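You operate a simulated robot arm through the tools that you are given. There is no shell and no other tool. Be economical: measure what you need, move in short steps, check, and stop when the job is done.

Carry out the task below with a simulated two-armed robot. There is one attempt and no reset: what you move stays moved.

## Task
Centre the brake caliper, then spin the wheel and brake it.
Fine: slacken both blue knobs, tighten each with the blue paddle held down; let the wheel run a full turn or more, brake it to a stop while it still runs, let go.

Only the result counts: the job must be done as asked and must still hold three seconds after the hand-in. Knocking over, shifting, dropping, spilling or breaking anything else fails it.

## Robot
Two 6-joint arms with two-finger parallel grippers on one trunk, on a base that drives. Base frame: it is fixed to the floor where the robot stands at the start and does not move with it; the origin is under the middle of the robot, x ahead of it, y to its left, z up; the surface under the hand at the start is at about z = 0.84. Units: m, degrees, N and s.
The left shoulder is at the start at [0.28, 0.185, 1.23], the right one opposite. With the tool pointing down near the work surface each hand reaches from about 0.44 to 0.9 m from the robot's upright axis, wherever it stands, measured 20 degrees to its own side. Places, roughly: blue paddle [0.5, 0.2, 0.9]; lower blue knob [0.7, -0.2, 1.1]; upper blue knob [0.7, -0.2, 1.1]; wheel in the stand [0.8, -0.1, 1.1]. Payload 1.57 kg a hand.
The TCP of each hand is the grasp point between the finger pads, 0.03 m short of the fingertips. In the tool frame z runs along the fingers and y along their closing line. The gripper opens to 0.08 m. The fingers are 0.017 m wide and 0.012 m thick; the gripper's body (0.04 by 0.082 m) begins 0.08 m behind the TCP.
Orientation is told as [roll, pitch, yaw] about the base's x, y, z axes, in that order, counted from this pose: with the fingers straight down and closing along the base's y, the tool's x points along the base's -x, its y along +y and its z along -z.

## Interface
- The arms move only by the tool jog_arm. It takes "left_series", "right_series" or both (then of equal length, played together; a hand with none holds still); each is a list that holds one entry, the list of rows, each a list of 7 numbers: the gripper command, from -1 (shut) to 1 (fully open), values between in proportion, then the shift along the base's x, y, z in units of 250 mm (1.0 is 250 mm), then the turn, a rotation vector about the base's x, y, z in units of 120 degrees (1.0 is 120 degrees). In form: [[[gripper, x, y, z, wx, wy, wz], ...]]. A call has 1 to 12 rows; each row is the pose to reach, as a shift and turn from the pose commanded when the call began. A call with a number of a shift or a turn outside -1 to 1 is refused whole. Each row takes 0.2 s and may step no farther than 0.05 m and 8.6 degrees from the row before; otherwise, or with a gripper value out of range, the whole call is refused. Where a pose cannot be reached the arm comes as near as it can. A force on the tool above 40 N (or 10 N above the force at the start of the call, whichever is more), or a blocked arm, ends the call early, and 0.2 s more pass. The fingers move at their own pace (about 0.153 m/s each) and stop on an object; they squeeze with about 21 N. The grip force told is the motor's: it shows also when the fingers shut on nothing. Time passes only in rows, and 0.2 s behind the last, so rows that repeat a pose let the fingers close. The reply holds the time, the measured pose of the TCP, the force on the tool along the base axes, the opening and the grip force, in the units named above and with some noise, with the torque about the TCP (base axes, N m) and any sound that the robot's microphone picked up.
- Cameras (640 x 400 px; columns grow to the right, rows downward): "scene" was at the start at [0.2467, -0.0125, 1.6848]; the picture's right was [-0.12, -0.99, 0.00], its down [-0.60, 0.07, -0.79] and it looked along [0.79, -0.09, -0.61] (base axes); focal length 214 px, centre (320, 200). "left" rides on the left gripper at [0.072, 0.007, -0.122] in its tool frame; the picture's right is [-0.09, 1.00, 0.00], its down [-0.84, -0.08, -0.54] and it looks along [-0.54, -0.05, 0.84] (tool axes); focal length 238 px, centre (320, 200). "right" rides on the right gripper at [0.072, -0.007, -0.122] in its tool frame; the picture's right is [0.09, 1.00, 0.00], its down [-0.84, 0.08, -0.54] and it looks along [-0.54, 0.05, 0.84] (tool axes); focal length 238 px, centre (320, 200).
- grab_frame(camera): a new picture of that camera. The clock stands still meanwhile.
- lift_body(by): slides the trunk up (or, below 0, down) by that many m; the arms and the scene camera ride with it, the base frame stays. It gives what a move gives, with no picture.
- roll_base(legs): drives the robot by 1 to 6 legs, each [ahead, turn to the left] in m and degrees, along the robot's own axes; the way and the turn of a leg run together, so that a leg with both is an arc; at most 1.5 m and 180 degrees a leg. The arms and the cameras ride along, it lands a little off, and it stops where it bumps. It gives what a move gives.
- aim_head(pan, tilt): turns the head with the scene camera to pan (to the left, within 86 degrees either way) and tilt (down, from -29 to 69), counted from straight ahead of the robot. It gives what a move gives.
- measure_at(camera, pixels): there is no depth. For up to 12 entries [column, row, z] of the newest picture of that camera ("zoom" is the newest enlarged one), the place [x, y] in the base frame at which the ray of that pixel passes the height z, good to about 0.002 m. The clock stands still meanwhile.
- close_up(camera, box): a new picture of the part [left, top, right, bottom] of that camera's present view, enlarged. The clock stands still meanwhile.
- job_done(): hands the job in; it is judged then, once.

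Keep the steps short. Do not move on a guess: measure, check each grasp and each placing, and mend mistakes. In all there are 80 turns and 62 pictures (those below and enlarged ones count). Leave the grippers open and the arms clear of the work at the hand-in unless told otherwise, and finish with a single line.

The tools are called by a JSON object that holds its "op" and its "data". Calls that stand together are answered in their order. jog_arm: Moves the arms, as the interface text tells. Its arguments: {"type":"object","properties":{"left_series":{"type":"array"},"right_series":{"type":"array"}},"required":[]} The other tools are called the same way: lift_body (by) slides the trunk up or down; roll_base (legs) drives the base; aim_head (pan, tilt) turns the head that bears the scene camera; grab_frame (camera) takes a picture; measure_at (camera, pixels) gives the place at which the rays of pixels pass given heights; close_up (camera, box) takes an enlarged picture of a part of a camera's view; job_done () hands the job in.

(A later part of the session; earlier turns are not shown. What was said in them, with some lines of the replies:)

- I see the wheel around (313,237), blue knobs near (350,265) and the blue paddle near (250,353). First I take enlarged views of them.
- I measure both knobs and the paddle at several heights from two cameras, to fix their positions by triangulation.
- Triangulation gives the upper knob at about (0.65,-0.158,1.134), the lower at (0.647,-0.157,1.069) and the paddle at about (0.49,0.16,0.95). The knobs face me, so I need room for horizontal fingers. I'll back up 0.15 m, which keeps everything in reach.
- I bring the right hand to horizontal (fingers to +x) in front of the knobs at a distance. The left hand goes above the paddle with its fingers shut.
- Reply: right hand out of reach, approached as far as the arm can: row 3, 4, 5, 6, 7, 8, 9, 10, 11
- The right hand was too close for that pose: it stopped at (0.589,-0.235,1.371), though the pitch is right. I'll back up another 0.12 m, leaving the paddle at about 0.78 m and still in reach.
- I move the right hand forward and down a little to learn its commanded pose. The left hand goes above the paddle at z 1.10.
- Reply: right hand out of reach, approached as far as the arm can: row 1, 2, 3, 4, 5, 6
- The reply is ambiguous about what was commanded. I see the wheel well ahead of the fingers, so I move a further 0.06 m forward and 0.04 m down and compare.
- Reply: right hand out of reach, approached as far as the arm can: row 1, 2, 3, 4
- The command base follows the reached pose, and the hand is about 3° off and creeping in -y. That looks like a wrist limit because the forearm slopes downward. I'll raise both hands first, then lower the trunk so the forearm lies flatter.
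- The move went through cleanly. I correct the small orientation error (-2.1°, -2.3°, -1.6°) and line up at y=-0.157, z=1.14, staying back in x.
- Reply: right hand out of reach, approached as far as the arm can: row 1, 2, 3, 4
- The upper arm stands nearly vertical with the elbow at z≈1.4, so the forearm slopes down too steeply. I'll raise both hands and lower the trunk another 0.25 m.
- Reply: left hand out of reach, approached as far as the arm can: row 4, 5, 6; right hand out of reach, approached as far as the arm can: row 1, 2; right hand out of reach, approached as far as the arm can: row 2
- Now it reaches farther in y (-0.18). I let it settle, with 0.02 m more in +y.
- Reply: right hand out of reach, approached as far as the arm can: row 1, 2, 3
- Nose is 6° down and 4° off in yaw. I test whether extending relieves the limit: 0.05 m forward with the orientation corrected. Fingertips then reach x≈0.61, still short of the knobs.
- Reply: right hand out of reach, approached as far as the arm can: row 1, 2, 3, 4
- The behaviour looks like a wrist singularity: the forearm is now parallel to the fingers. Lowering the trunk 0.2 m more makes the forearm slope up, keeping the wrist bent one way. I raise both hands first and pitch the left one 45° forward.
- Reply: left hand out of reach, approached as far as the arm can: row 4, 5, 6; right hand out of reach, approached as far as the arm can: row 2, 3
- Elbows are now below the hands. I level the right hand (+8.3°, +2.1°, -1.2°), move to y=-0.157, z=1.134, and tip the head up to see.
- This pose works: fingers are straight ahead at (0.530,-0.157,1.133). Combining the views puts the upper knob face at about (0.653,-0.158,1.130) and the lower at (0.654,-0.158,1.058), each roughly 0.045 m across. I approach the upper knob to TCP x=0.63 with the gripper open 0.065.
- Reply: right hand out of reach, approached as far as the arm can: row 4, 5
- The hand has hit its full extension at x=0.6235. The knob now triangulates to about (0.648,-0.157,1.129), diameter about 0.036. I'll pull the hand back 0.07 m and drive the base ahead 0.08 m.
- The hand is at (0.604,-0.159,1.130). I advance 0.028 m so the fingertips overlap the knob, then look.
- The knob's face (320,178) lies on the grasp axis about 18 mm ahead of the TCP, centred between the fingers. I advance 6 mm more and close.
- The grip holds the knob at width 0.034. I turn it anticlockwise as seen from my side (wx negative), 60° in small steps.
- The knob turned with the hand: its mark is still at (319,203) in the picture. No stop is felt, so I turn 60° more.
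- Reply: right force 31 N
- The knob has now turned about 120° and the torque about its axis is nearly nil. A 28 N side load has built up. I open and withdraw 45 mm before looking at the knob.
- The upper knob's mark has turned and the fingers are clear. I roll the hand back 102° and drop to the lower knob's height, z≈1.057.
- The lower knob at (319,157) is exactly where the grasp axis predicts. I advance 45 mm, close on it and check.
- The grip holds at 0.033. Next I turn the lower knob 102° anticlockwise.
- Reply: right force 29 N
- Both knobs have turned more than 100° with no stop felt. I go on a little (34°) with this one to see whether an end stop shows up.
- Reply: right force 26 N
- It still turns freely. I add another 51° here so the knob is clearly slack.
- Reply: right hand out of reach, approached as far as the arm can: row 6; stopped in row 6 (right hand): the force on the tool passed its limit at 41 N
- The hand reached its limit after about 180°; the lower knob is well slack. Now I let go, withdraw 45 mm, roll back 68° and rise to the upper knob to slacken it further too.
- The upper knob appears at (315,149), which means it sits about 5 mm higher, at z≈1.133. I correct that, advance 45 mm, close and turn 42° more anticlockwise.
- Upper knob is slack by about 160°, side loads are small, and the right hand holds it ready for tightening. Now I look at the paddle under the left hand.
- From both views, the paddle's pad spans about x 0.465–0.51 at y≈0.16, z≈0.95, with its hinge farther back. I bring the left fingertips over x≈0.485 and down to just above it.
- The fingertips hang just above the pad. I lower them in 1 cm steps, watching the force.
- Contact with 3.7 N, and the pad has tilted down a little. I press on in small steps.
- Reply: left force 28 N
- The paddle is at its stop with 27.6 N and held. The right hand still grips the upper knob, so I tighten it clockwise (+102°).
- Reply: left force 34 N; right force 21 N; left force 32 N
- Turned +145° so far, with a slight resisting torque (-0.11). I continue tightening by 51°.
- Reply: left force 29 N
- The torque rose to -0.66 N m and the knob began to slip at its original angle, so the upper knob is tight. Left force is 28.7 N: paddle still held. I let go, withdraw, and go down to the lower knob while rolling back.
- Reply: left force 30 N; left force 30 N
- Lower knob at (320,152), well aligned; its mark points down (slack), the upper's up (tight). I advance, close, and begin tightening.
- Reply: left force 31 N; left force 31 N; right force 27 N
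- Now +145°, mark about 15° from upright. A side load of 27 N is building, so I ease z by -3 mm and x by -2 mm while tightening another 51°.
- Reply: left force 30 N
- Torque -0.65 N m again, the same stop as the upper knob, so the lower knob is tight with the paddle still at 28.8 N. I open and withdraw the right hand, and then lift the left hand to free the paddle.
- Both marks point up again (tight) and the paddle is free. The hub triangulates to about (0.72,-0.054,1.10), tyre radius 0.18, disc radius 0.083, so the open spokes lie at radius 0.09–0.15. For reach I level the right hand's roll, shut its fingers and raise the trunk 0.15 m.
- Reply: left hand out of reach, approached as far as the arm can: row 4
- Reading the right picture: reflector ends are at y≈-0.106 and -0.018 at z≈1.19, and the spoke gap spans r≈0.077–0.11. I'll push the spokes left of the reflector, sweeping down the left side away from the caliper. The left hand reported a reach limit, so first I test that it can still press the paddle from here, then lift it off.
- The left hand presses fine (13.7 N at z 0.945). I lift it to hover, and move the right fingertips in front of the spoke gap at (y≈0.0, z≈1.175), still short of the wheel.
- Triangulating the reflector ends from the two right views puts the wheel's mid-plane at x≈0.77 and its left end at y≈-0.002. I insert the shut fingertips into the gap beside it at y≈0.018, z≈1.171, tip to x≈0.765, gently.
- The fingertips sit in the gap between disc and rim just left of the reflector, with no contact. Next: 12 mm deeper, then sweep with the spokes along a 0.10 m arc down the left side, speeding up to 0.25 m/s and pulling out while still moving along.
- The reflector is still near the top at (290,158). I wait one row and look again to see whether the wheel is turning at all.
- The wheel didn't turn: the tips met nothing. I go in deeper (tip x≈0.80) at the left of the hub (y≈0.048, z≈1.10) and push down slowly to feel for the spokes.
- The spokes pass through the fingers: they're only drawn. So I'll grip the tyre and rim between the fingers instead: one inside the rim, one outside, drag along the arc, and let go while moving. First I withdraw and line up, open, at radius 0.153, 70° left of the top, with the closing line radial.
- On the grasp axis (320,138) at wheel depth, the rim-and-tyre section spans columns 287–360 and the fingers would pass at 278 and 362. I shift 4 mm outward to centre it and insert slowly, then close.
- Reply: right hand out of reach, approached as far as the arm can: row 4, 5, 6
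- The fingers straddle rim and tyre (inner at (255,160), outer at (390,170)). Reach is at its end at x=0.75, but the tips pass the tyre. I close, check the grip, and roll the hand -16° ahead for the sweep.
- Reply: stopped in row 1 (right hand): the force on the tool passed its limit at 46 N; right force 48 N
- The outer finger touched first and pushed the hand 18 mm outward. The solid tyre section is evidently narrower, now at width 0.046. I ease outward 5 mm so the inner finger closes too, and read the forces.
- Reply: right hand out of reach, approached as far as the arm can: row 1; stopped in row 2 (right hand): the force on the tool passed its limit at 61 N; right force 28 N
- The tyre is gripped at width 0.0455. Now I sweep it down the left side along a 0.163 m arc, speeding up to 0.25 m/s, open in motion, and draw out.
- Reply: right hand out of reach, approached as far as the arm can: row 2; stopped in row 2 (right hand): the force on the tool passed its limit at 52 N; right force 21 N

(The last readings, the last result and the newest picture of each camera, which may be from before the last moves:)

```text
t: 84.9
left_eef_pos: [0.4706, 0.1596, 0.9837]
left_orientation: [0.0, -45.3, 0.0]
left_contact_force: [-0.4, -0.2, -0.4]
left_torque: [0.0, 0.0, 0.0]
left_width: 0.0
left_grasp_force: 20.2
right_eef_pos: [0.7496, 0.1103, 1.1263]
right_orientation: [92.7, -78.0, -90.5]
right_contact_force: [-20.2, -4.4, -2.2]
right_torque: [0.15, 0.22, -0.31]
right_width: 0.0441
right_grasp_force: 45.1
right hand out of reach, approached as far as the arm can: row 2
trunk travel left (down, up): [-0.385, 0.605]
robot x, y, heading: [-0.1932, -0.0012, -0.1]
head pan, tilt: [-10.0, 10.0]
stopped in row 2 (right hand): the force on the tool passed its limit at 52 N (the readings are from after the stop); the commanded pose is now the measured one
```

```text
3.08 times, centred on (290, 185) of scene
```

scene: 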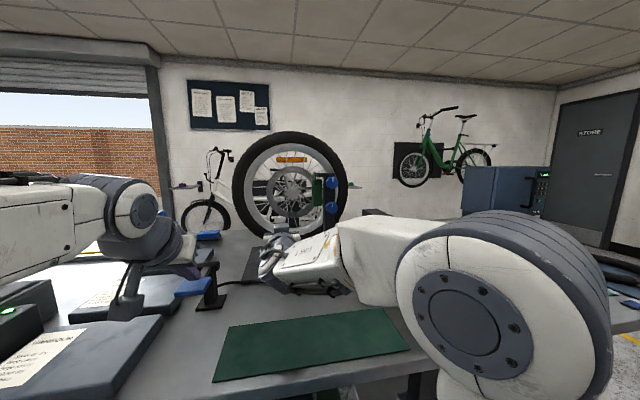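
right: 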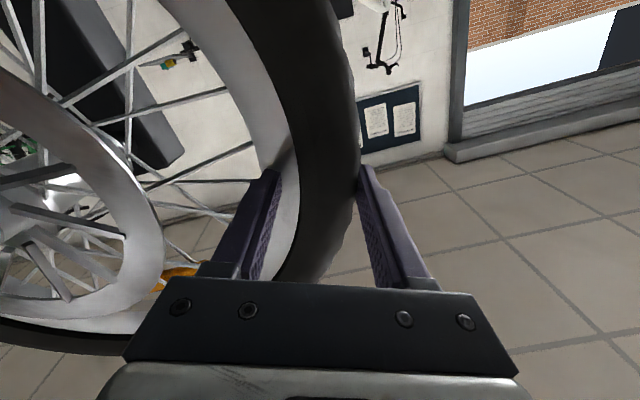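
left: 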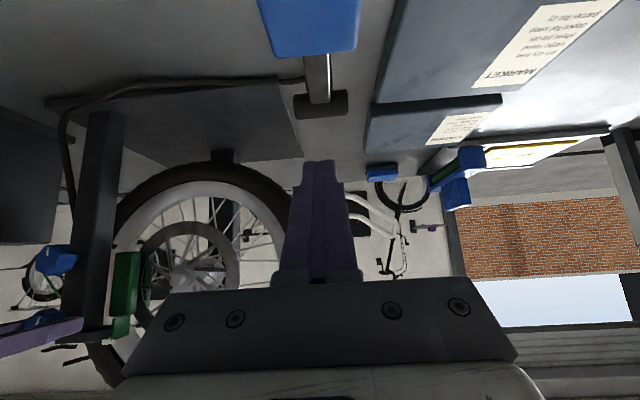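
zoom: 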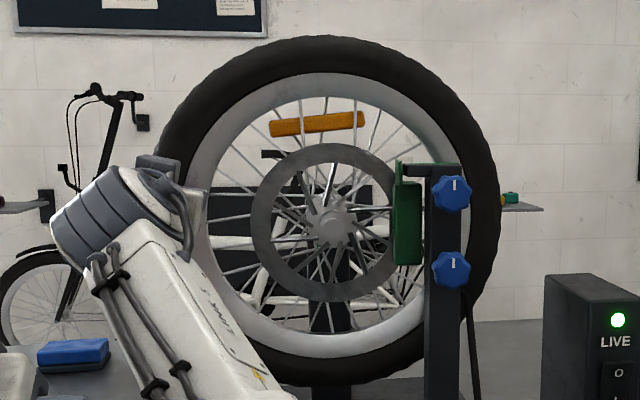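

The wheel did turn about 6° with the grip (the reflector tilted), but the arm's reach limit stopped it. I'll open and withdraw, set the left hand higher and steeper (-20°), and drive 0.07 m closer.

{"op": "jog_arm", "data": {"right_series": [[[1, 0, 0, 0, 0, 0, 0], [1, -0.1, 0, 0, 0, 0, 0], [1, -0.25, 0, 0, 0, 0, 0], [1, -0.42, 0, 0, 0, 0, 0], [1, -0.6, 0, 0, 0, 0, 0], [1, -0.68, 0, 0, 0, 0, 0]]], "left_series": [[[-1, 0, 0, 0.1, 0.0, 0.04, 0], [-1, -0.02, 0, 0.2, 0, 0.08, 0], [-1, -0.04, 0, 0.3, 0, 0.12, 0], [-1, -0.06, 0, 0.36, 0, 0.16, 0], [-1, -0.06, 0, 0.36, 0, 0.208, 0], [-1, -0.06, 0, 0.36, 0, 0.208, 0]]]}}

{"op": "roll_base", "data": {"legs": [[0.07, 0]]}}

```text
t: 85.8
left_eef_pos: [0.4577, 0.1631, 1.0631]
left_orientation: [0.5, -29.4, 0.0]
left_contact_force: [-0.2, 0.4, -0.3]
left_torque: [0.0, 0.01, -0.05]
left_width: 0.0001
left_grasp_force: 20.5
right_eef_pos: [0.7164, 0.128, 1.1513]
right_orientation: [91.6, -77.7, -91.0]
right_contact_force: [0.0, 1.0, -1.1]
right_torque: [0.02, -0.06, -0.04]
right_width: 0.0799
right_grasp_force: 0.1
right hand out of reach, approached as far as the arm can: row 2, 3
trunk travel left (down, up): [-0.385, 0.605]
robot x, y, heading: [-0.1878, 0.0012, 0.3]
head pan, tilt: [-10.0, 10.0]
stopped in row 4 (left hand): the force on the tool passed its limit at 68 N (the readings are from after the stop); the commanded pose is now the measured one
```

```text
t: 86.9
left_eef_pos: [0.5207, 0.1621, 1.0633]
left_orientation: [0.5, -29.5, -0.1]
left_contact_force: [0.1, -0.2, -0.2]
left_torque: [0.0, 0.04, 0.04]
left_width: 0.0
left_grasp_force: 21.5
right_eef_pos: [0.7782, 0.1259, 1.1525]
right_orientation: [91.7, -77.6, -91.2]
right_contact_force: [0.4, 0.1, 0.5]
right_torque: [-0.01, 0.0, 0.02]
right_width: 0.0798
right_grasp_force: 0.1
trunk travel left (down, up): [-0.385, 0.605]
robot x, y, heading: [-0.1315, 0.0019, 0.4]
head pan, tilt: [-10.0, 10.0]
stopped in leg 1: the force on the tool passed its limit at 60 N (the readings are from after the stop); the commanded pose is now the measured one
```

The left hand bumped the right arm (the call stopped), so the right hand hadn't withdrawn when the base drove. I look at the scene before anything else.

{"op": "grab_frame", "data": {"camera": "scene"}}

{"op": "grab_frame", "data": {"camera": "right"}}

```text
6 pictures are left
```

scene: 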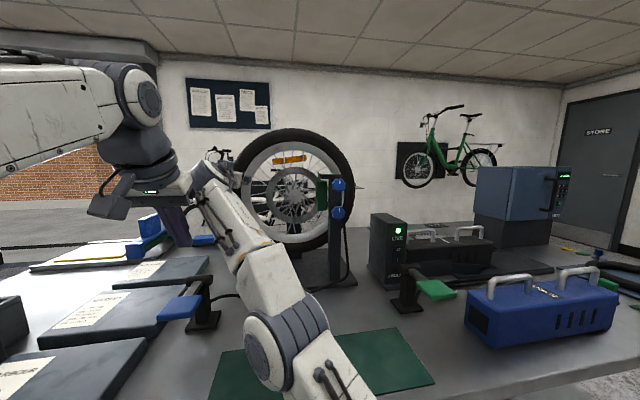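

```text
5 pictures are left
```

right: 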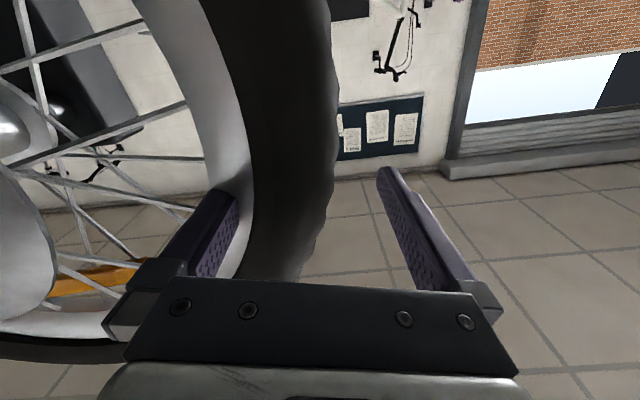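

Nothing looks shifted or toppled; forces are zero and the right fingers still straddle the tyre. First I bring the left hand back to its low hover over the paddle, swinging clear of the right arm (+y, down, back).

{"op": "jog_arm", "data": {"left_series": [[[-1, -0.04, 0.1, 0, 0, 0, 0], [-1, -0.12, 0.14, -0.06, 0, 0, 0], [-1, -0.19, 0.14, -0.16, 0, 0, 0], [-1, -0.19, 0.14, -0.28, 0, 0, 0], [-1, -0.19, 0.07, -0.3, 0, 0, 0], [-1, -0.19, 0, -0.3, 0, 0, 0], [-1, -0.19, 0, -0.3, 0, 0, 0]]]}}

```text
t: 88.5
left_eef_pos: [0.478, 0.1623, 0.988]
left_orientation: [0.5, -29.4, -0.2]
left_contact_force: [-0.6, 0.1, 1.0]
left_torque: [0.0, -0.01, 0.01]
left_width: 0.0
left_grasp_force: 21.1
left hand out of reach, approached as far as the arm can: row 4, 5, 6, 7
right_eef_pos: [0.7799, 0.1253, 1.1518]
right_orientation: [91.7, -77.7, -91.4]
right_contact_force: [0.5, -1.3, -0.5]
right_torque: [-0.02, -0.01, 0.04]
right_width: 0.08
right_grasp_force: 0.1
trunk travel left (down, up): [-0.385, 0.605]
robot x, y, heading: [-0.13, -0.0027, 0.1]
head pan, tilt: [-10.0, 10.0]
```

Left hovers over the pad again. Now I centre the right hand on the tyre (21 mm inward, 22 mm back) and then close gently.

{"op": "jog_arm", "data": {"right_series": [[[1, -0.09, 0, 0, 0, 0, 0], [1, -0.09, -0.04, -0.012, 0, 0, 0], [1, -0.09, -0.083, -0.024, 0, 0, 0], [0.5, -0.09, -0.083, -0.024, 0, 0, 0], [0.25, -0.09, -0.083, -0.024, 0, 0, 0], [0.25, -0.09, -0.083, -0.024, 0, 0, 0]]]}}

```text
t: 89.9
left_eef_pos: [0.4773, 0.1625, 0.9899]
left_orientation: [0.4, -29.4, -0.1]
left_contact_force: [0.2, 0.2, 0.0]
left_torque: [0.01, 0.03, -0.03]
left_width: 0.0
left_grasp_force: 20.6
right_eef_pos: [0.7546, 0.1049, 1.1485]
right_orientation: [91.9, -77.7, -91.5]
right_contact_force: [-0.2, 0.5, -0.1]
right_torque: [0.01, -0.01, 0.0]
right_width: 0.0506
right_grasp_force: 0.6
right hand out of reach, approached as far as the arm can: row 1, 2, 3
trunk travel left (down, up): [-0.385, 0.605]
robot x, y, heading: [-0.1308, 0.0005, -0.2]
head pan, tilt: [-10.0, 10.0]
```

Centred with no contact at width 0.0506. I close on the tyre and read the force.

{"op": "jog_arm", "data": {"right_series": [[[-1, 0, 0, 0, 0, 0, 0], [-1, 0, 0, 0, 0, 0, 0]]]}}

```text
t: 90.5
left_eef_pos: [0.477, 0.1636, 0.9899]
left_orientation: [0.5, -29.3, -0.1]
left_contact_force: [-0.3, -0.2, -0.4]
left_torque: [0.02, 0.02, 0.04]
left_width: 0.0
left_grasp_force: 20.9
right_eef_pos: [0.7547, 0.1069, 1.15]
right_orientation: [92.2, -77.7, -91.5]
right_contact_force: [7.6, 14.5, 6.8]
right_torque: [-0.29, -0.25, 0.56]
right_width: 0.0446
right_grasp_force: 45.1
trunk travel left (down, up): [-0.385, 0.605]
robot x, y, heading: [-0.1325, 0.0021, -0.3]
head pan, tilt: [-10.0, 10.0]
```

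Gripped (width 0.0446, forces 17 N). The touch points fit a circle about (y -0.053, z 1.10) of radius ≈0.167. I sweep along it, open in motion, draw out and move aside.

{"op": "jog_arm", "data": {"right_series": [[[0, 0, 0.022, -0.0384, -0.02, 0, 0], [0, 0, 0.0392, -0.1564, -0.09, 0, 0], [0, 0, 0.0208, -0.3544, -0.16, 0, 0], [1, 0, -0.0524, -0.5352, -0.23, 0, 0], [1, -0.12, -0.14, -0.6524, -0.3, 0, 0], [1, -0.3, -0.18, -0.672, -0.3, 0, 0], [1, -0.44, -0.28, -0.672, -0.3, 0, 0]]]}}

{"op": "close_up", "data": {"camera": "scene", "box": [220, 100, 380, 260]}}

```text
t: 92.1
left_eef_pos: [0.479, 0.1623, 0.9893]
left_orientation: [0.5, -29.3, -0.1]
left_contact_force: [-0.8, -0.3, 0.5]
left_torque: [0.0, 0.0, -0.01]
left_width: 0.0
left_grasp_force: 21.2
right_eef_pos: [0.6464, 0.0336, 0.9788]
right_orientation: [-90.3, -66.3, 90.6]
right_contact_force: [0.5, -0.2, -0.4]
right_torque: [0.0, -0.02, -0.03]
right_width: 0.0799
right_grasp_force: 0.0
trunk travel left (down, up): [-0.385, 0.605]
robot x, y, heading: [-0.1312, 0.0006, -0.0]
head pan, tilt: [-10.0, 10.0]
```

```text
2.50 times, centred on (300, 180) of scene
```

zoom: 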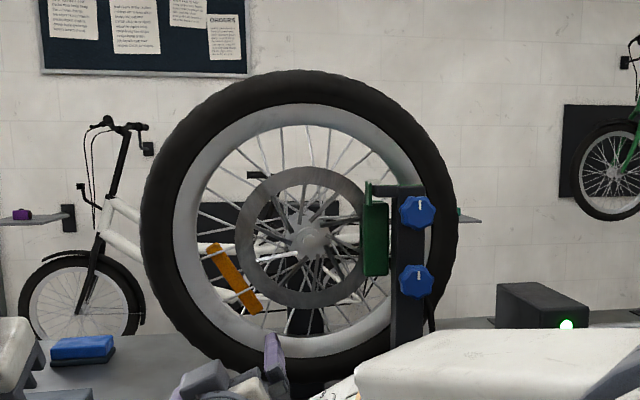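

The sweep completed: the reflector has moved from the top to lower left (235,278), so the wheel is coasting. I draw the right hand farther off and let it run 2.2 s, then check.

{"op": "jog_arm", "data": {"right_series": [[[1, -0.1, 0, 0, 0, 0, 0], [1, -0.2, 0, 0, 0, 0, 0], [1, -0.2, 0, 0, 0, 0, 0], [1, -0.2, 0, 0, 0, 0, 0], [1, -0.2, 0, 0, 0, 0, 0], [1, -0.2, 0, 0, 0, 0, 0], [1, -0.2, 0, 0, 0, 0, 0], [1, -0.2, 0, 0, 0, 0, 0], [1, -0.2, 0, 0, 0, 0, 0], [1, -0.2, 0, 0, 0, 0, 0]]]}}

{"op": "close_up", "data": {"camera": "scene", "box": [220, 100, 380, 260]}}

```text
t: 94.3
left_eef_pos: [0.4775, 0.1633, 0.9881]
left_orientation: [0.5, -29.3, -0.2]
left_contact_force: [-0.2, 0.5, 0.2]
left_torque: [-0.02, -0.01, -0.03]
left_width: 0.0001
left_grasp_force: 20.4
right_eef_pos: [0.5963, 0.0335, 0.9788]
right_orientation: [-90.1, -66.3, 90.7]
right_contact_force: [-0.3, -0.5, 0.1]
right_torque: [-0.01, 0.0, 0.01]
right_width: 0.08
right_grasp_force: 0.0
trunk travel left (down, up): [-0.385, 0.605]
robot x, y, heading: [-0.1316, 0.0014, 0.1]
head pan, tilt: [-10.0, 10.0]
```

```text
2.50 times, centred on (300, 180) of scene
```

zoom: 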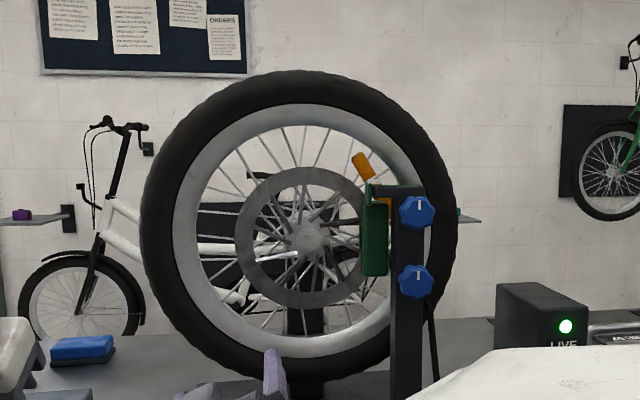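

The reflector has gone round to the upper right: about 193° in 2.2 s, with little drag. I let it run another 2.6 s to be past a full turn, then check it still runs.

{"op": "jog_arm", "data": {"right_series": [[[1, 0, 0, 0, 0, 0, 0], [1, 0, 0, 0, 0, 0, 0], [1, 0, 0, 0, 0, 0, 0], [1, 0, 0, 0, 0, 0, 0], [1, 0, 0, 0, 0, 0, 0], [1, 0, 0, 0, 0, 0, 0], [1, 0, 0, 0, 0, 0, 0], [1, 0, 0, 0, 0, 0, 0], [1, 0, 0, 0, 0, 0, 0], [1, 0, 0, 0, 0, 0, 0], [1, 0, 0, 0, 0, 0, 0], [1, 0, 0, 0, 0, 0, 0]]]}}

{"op": "close_up", "data": {"camera": "scene", "box": [220, 100, 380, 260]}}

```text
t: 96.9
left_eef_pos: [0.4775, 0.1628, 0.9894]
left_orientation: [0.5, -29.3, -0.1]
left_contact_force: [-0.2, 0.1, 0.2]
left_torque: [0.03, -0.02, -0.01]
left_width: 0.0
left_grasp_force: 20.4
right_eef_pos: [0.596, 0.0331, 0.9802]
right_orientation: [-90.0, -66.3, 90.8]
right_contact_force: [-0.3, -0.4, -0.9]
right_torque: [0.01, -0.02, -0.01]
right_width: 0.08
right_grasp_force: 0.0
trunk travel left (down, up): [-0.385, 0.605]
robot x, y, heading: [-0.1302, 0.0055, 0.0]
head pan, tilt: [-10.0, 10.0]
```

```text
2.50 times, centred on (300, 180) of scene
```

zoom: 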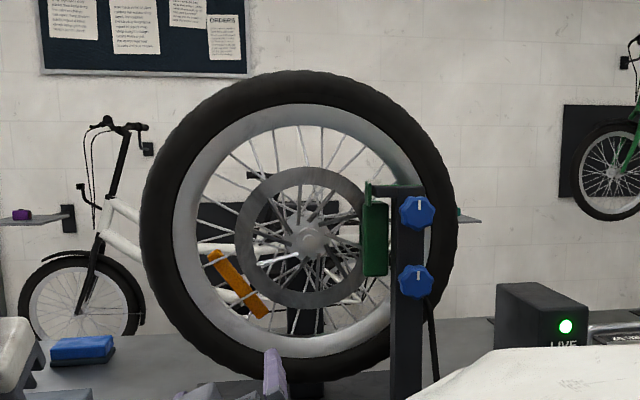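

The reflector is lower left again, a full turn since the first look, and the wheel still runs at about 1.1 rad/s. I let it go 0.6 s more, then press the paddle down and hold.

{"op": "jog_arm", "data": {"left_series": [[[-1, 0, 0, 0, 0, 0, 0], [-1, 0, 0, 0, 0, 0, 0], [-1, 0, 0, 0, 0, 0, 0], [-1, 0, 0, -0.08, 0, 0, 0], [-1, 0, 0, -0.14, 0, 0, 0], [-1, 0, 0, -0.18, 0, 0, 0], [-1, 0, 0, -0.188, 0, 0, 0], [-1, 0, 0, -0.188, 0, 0, 0], [-1, 0, 0, -0.188, 0, 0, 0], [-1, 0, 0, -0.188, 0, 0, 0], [-1, 0, 0, -0.188, 0, 0, 0], [-1, 0, 0, -0.188, 0, 0, 0]]]}}

{"op": "close_up", "data": {"camera": "scene", "box": [220, 100, 380, 260]}}

```text
t: 98.6
left_eef_pos: [0.4854, 0.1615, 0.9495]
left_orientation: [0.4, -30.4, 0.1]
left_contact_force: [-12.6, -0.4, 19.1]
left_torque: [-0.02, 0.25, -0.02]
left_width: 0.0002
left_grasp_force: 21.3
left hand out of reach, approached as far as the arm can: row 4, 5, 6, 7, 8
right_eef_pos: [0.5954, 0.0334, 0.9799]
right_orientation: [-90.3, -66.4, 91.0]
right_contact_force: [0.2, -0.4, 0.1]
right_torque: [0.01, 0.0, 0.01]
right_width: 0.0799
right_grasp_force: 0.1
trunk travel left (down, up): [-0.385, 0.605]
robot x, y, heading: [-0.1314, -0.0009, 0.2]
head pan, tilt: [-10.0, 10.0]
stopped in row 8 (left hand): the force on the tool passed its limit at 41 N (the readings are from after the stop); the commanded pose is now the measured one
```

```text
2.50 times, centred on (300, 180) of scene
```

zoom: 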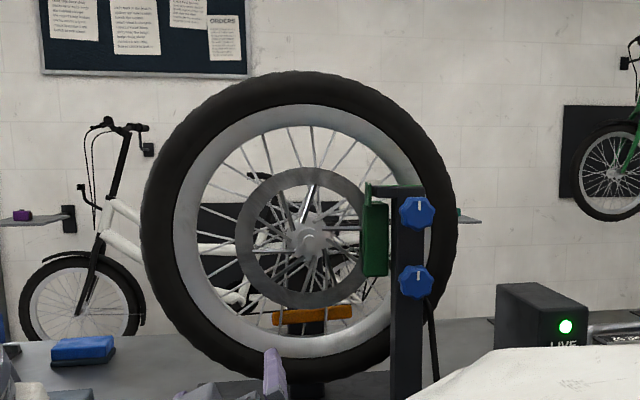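

The paddle is down with about 20 N and the reflector is at the bottom (312,316). I hold 1 s more and compare with the last picture.

{"op": "jog_arm", "data": {"left_series": [[[-1, 0, 0, 0, 0, 0, 0], [-1, 0, 0, 0, 0, 0, 0], [-1, 0, 0, 0, 0, 0, 0], [-1, 0, 0, 0, 0, 0, 0], [-1, 0, 0, 0, 0, 0, 0]]]}}

{"op": "close_up", "data": {"camera": "scene", "box": [220, 100, 380, 260]}}

```text
t: 99.8
left_eef_pos: [0.4855, 0.1614, 0.949]
left_orientation: [0.5, -30.4, 0.0]
left_contact_force: [-13.7, 1.1, 30.5]
left_torque: [-0.13, 0.16, 0.27]
left_width: 0.0
left_grasp_force: 20.6
right_eef_pos: [0.5955, 0.0333, 0.9806]
right_orientation: [-90.3, -66.4, 90.9]
right_contact_force: [0.3, 0.0, -0.1]
right_torque: [0.0, -0.01, 0.0]
right_width: 0.08
right_grasp_force: 0.0
trunk travel left (down, up): [-0.385, 0.605]
robot x, y, heading: [-0.1277, 0.0006, -0.0]
head pan, tilt: [-10.0, 10.0]
```

```text
2.50 times, centred on (300, 180) of scene
```

zoom: 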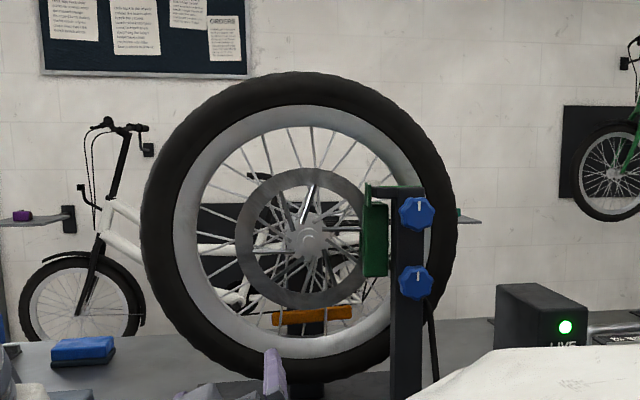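

The reflector is unchanged at (312,316): the wheel is stopped. I let go of the paddle: left hand up and away to +y, fingers open; right hand draws back to -y.

{"op": "jog_arm", "data": {"left_series": [[[-1, 0, 0, 0.06, 0, 0, 0], [-1, 0, 0, 0.12, 0, 0, 0], [-1, 0, 0.04, 0.2, 0, 0, 0], [-1, 0, 0.12, 0.28, 0, 0, 0], [-1, 0, 0.2, 0.36, 0, 0, 0], [1, 0, 0.24, 0.44, 0, 0, 0], [1, 0, 0.24, 0.5, 0, 0, 0], [1, 0, 0.24, 0.5, 0, 0, 0]]], "right_series": [[[1, 0, 0, 0, 0, 0, 0], [1, 0, -0.06, 0.02, 0, 0, 0], [1, -0.04, -0.14, 0.06, 0, 0, 0], [1, -0.08, -0.22, 0.12, 0, 0, 0], [1, -0.14, -0.3, 0.2, 0, 0, 0], [1, -0.18, -0.36, 0.28, 0, 0, 0], [1, -0.2, -0.4, 0.34, 0, 0, 0], [1, -0.2, -0.4, 0.34, 0, 0, 0]]]}}

```text
t: 101.6
left_eef_pos: [0.4854, 0.2218, 1.0716]
left_orientation: [0.5, -30.1, -0.1]
left_contact_force: [0.9, -0.9, -0.7]
left_torque: [0.0, 0.01, -0.01]
left_width: 0.0799
left_grasp_force: 0.1
right_eef_pos: [0.5595, -0.0589, 1.0621]
right_orientation: [-90.2, -66.4, 90.7]
right_contact_force: [0.7, -0.1, 0.7]
right_torque: [-0.04, -0.03, -0.01]
right_width: 0.0801
right_grasp_force: 0.0
right hand out of reach, approached as far as the arm can: row 6, 7, 8
trunk travel left (down, up): [-0.385, 0.605]
robot x, y, heading: [-0.1316, -0.0007, -0.2]
head pan, tilt: [-10.0, 10.0]
```

Both hands are clear, open and free of load; the knobs are tight, the wheel is at rest and the paddle is released. I hand in.

{"op": "job_done", "data": {}}

```text
The job is handed in.
```

The job is handed in: I slackened both blue knobs and tightened each with the paddle held down, let the wheel run more than a full turn, braked it to a stop and let go of the paddle; on the way the two arms bumped each other and the base drive was stopped by a contact force of about 60 N, but nothing looked moved afterwards.
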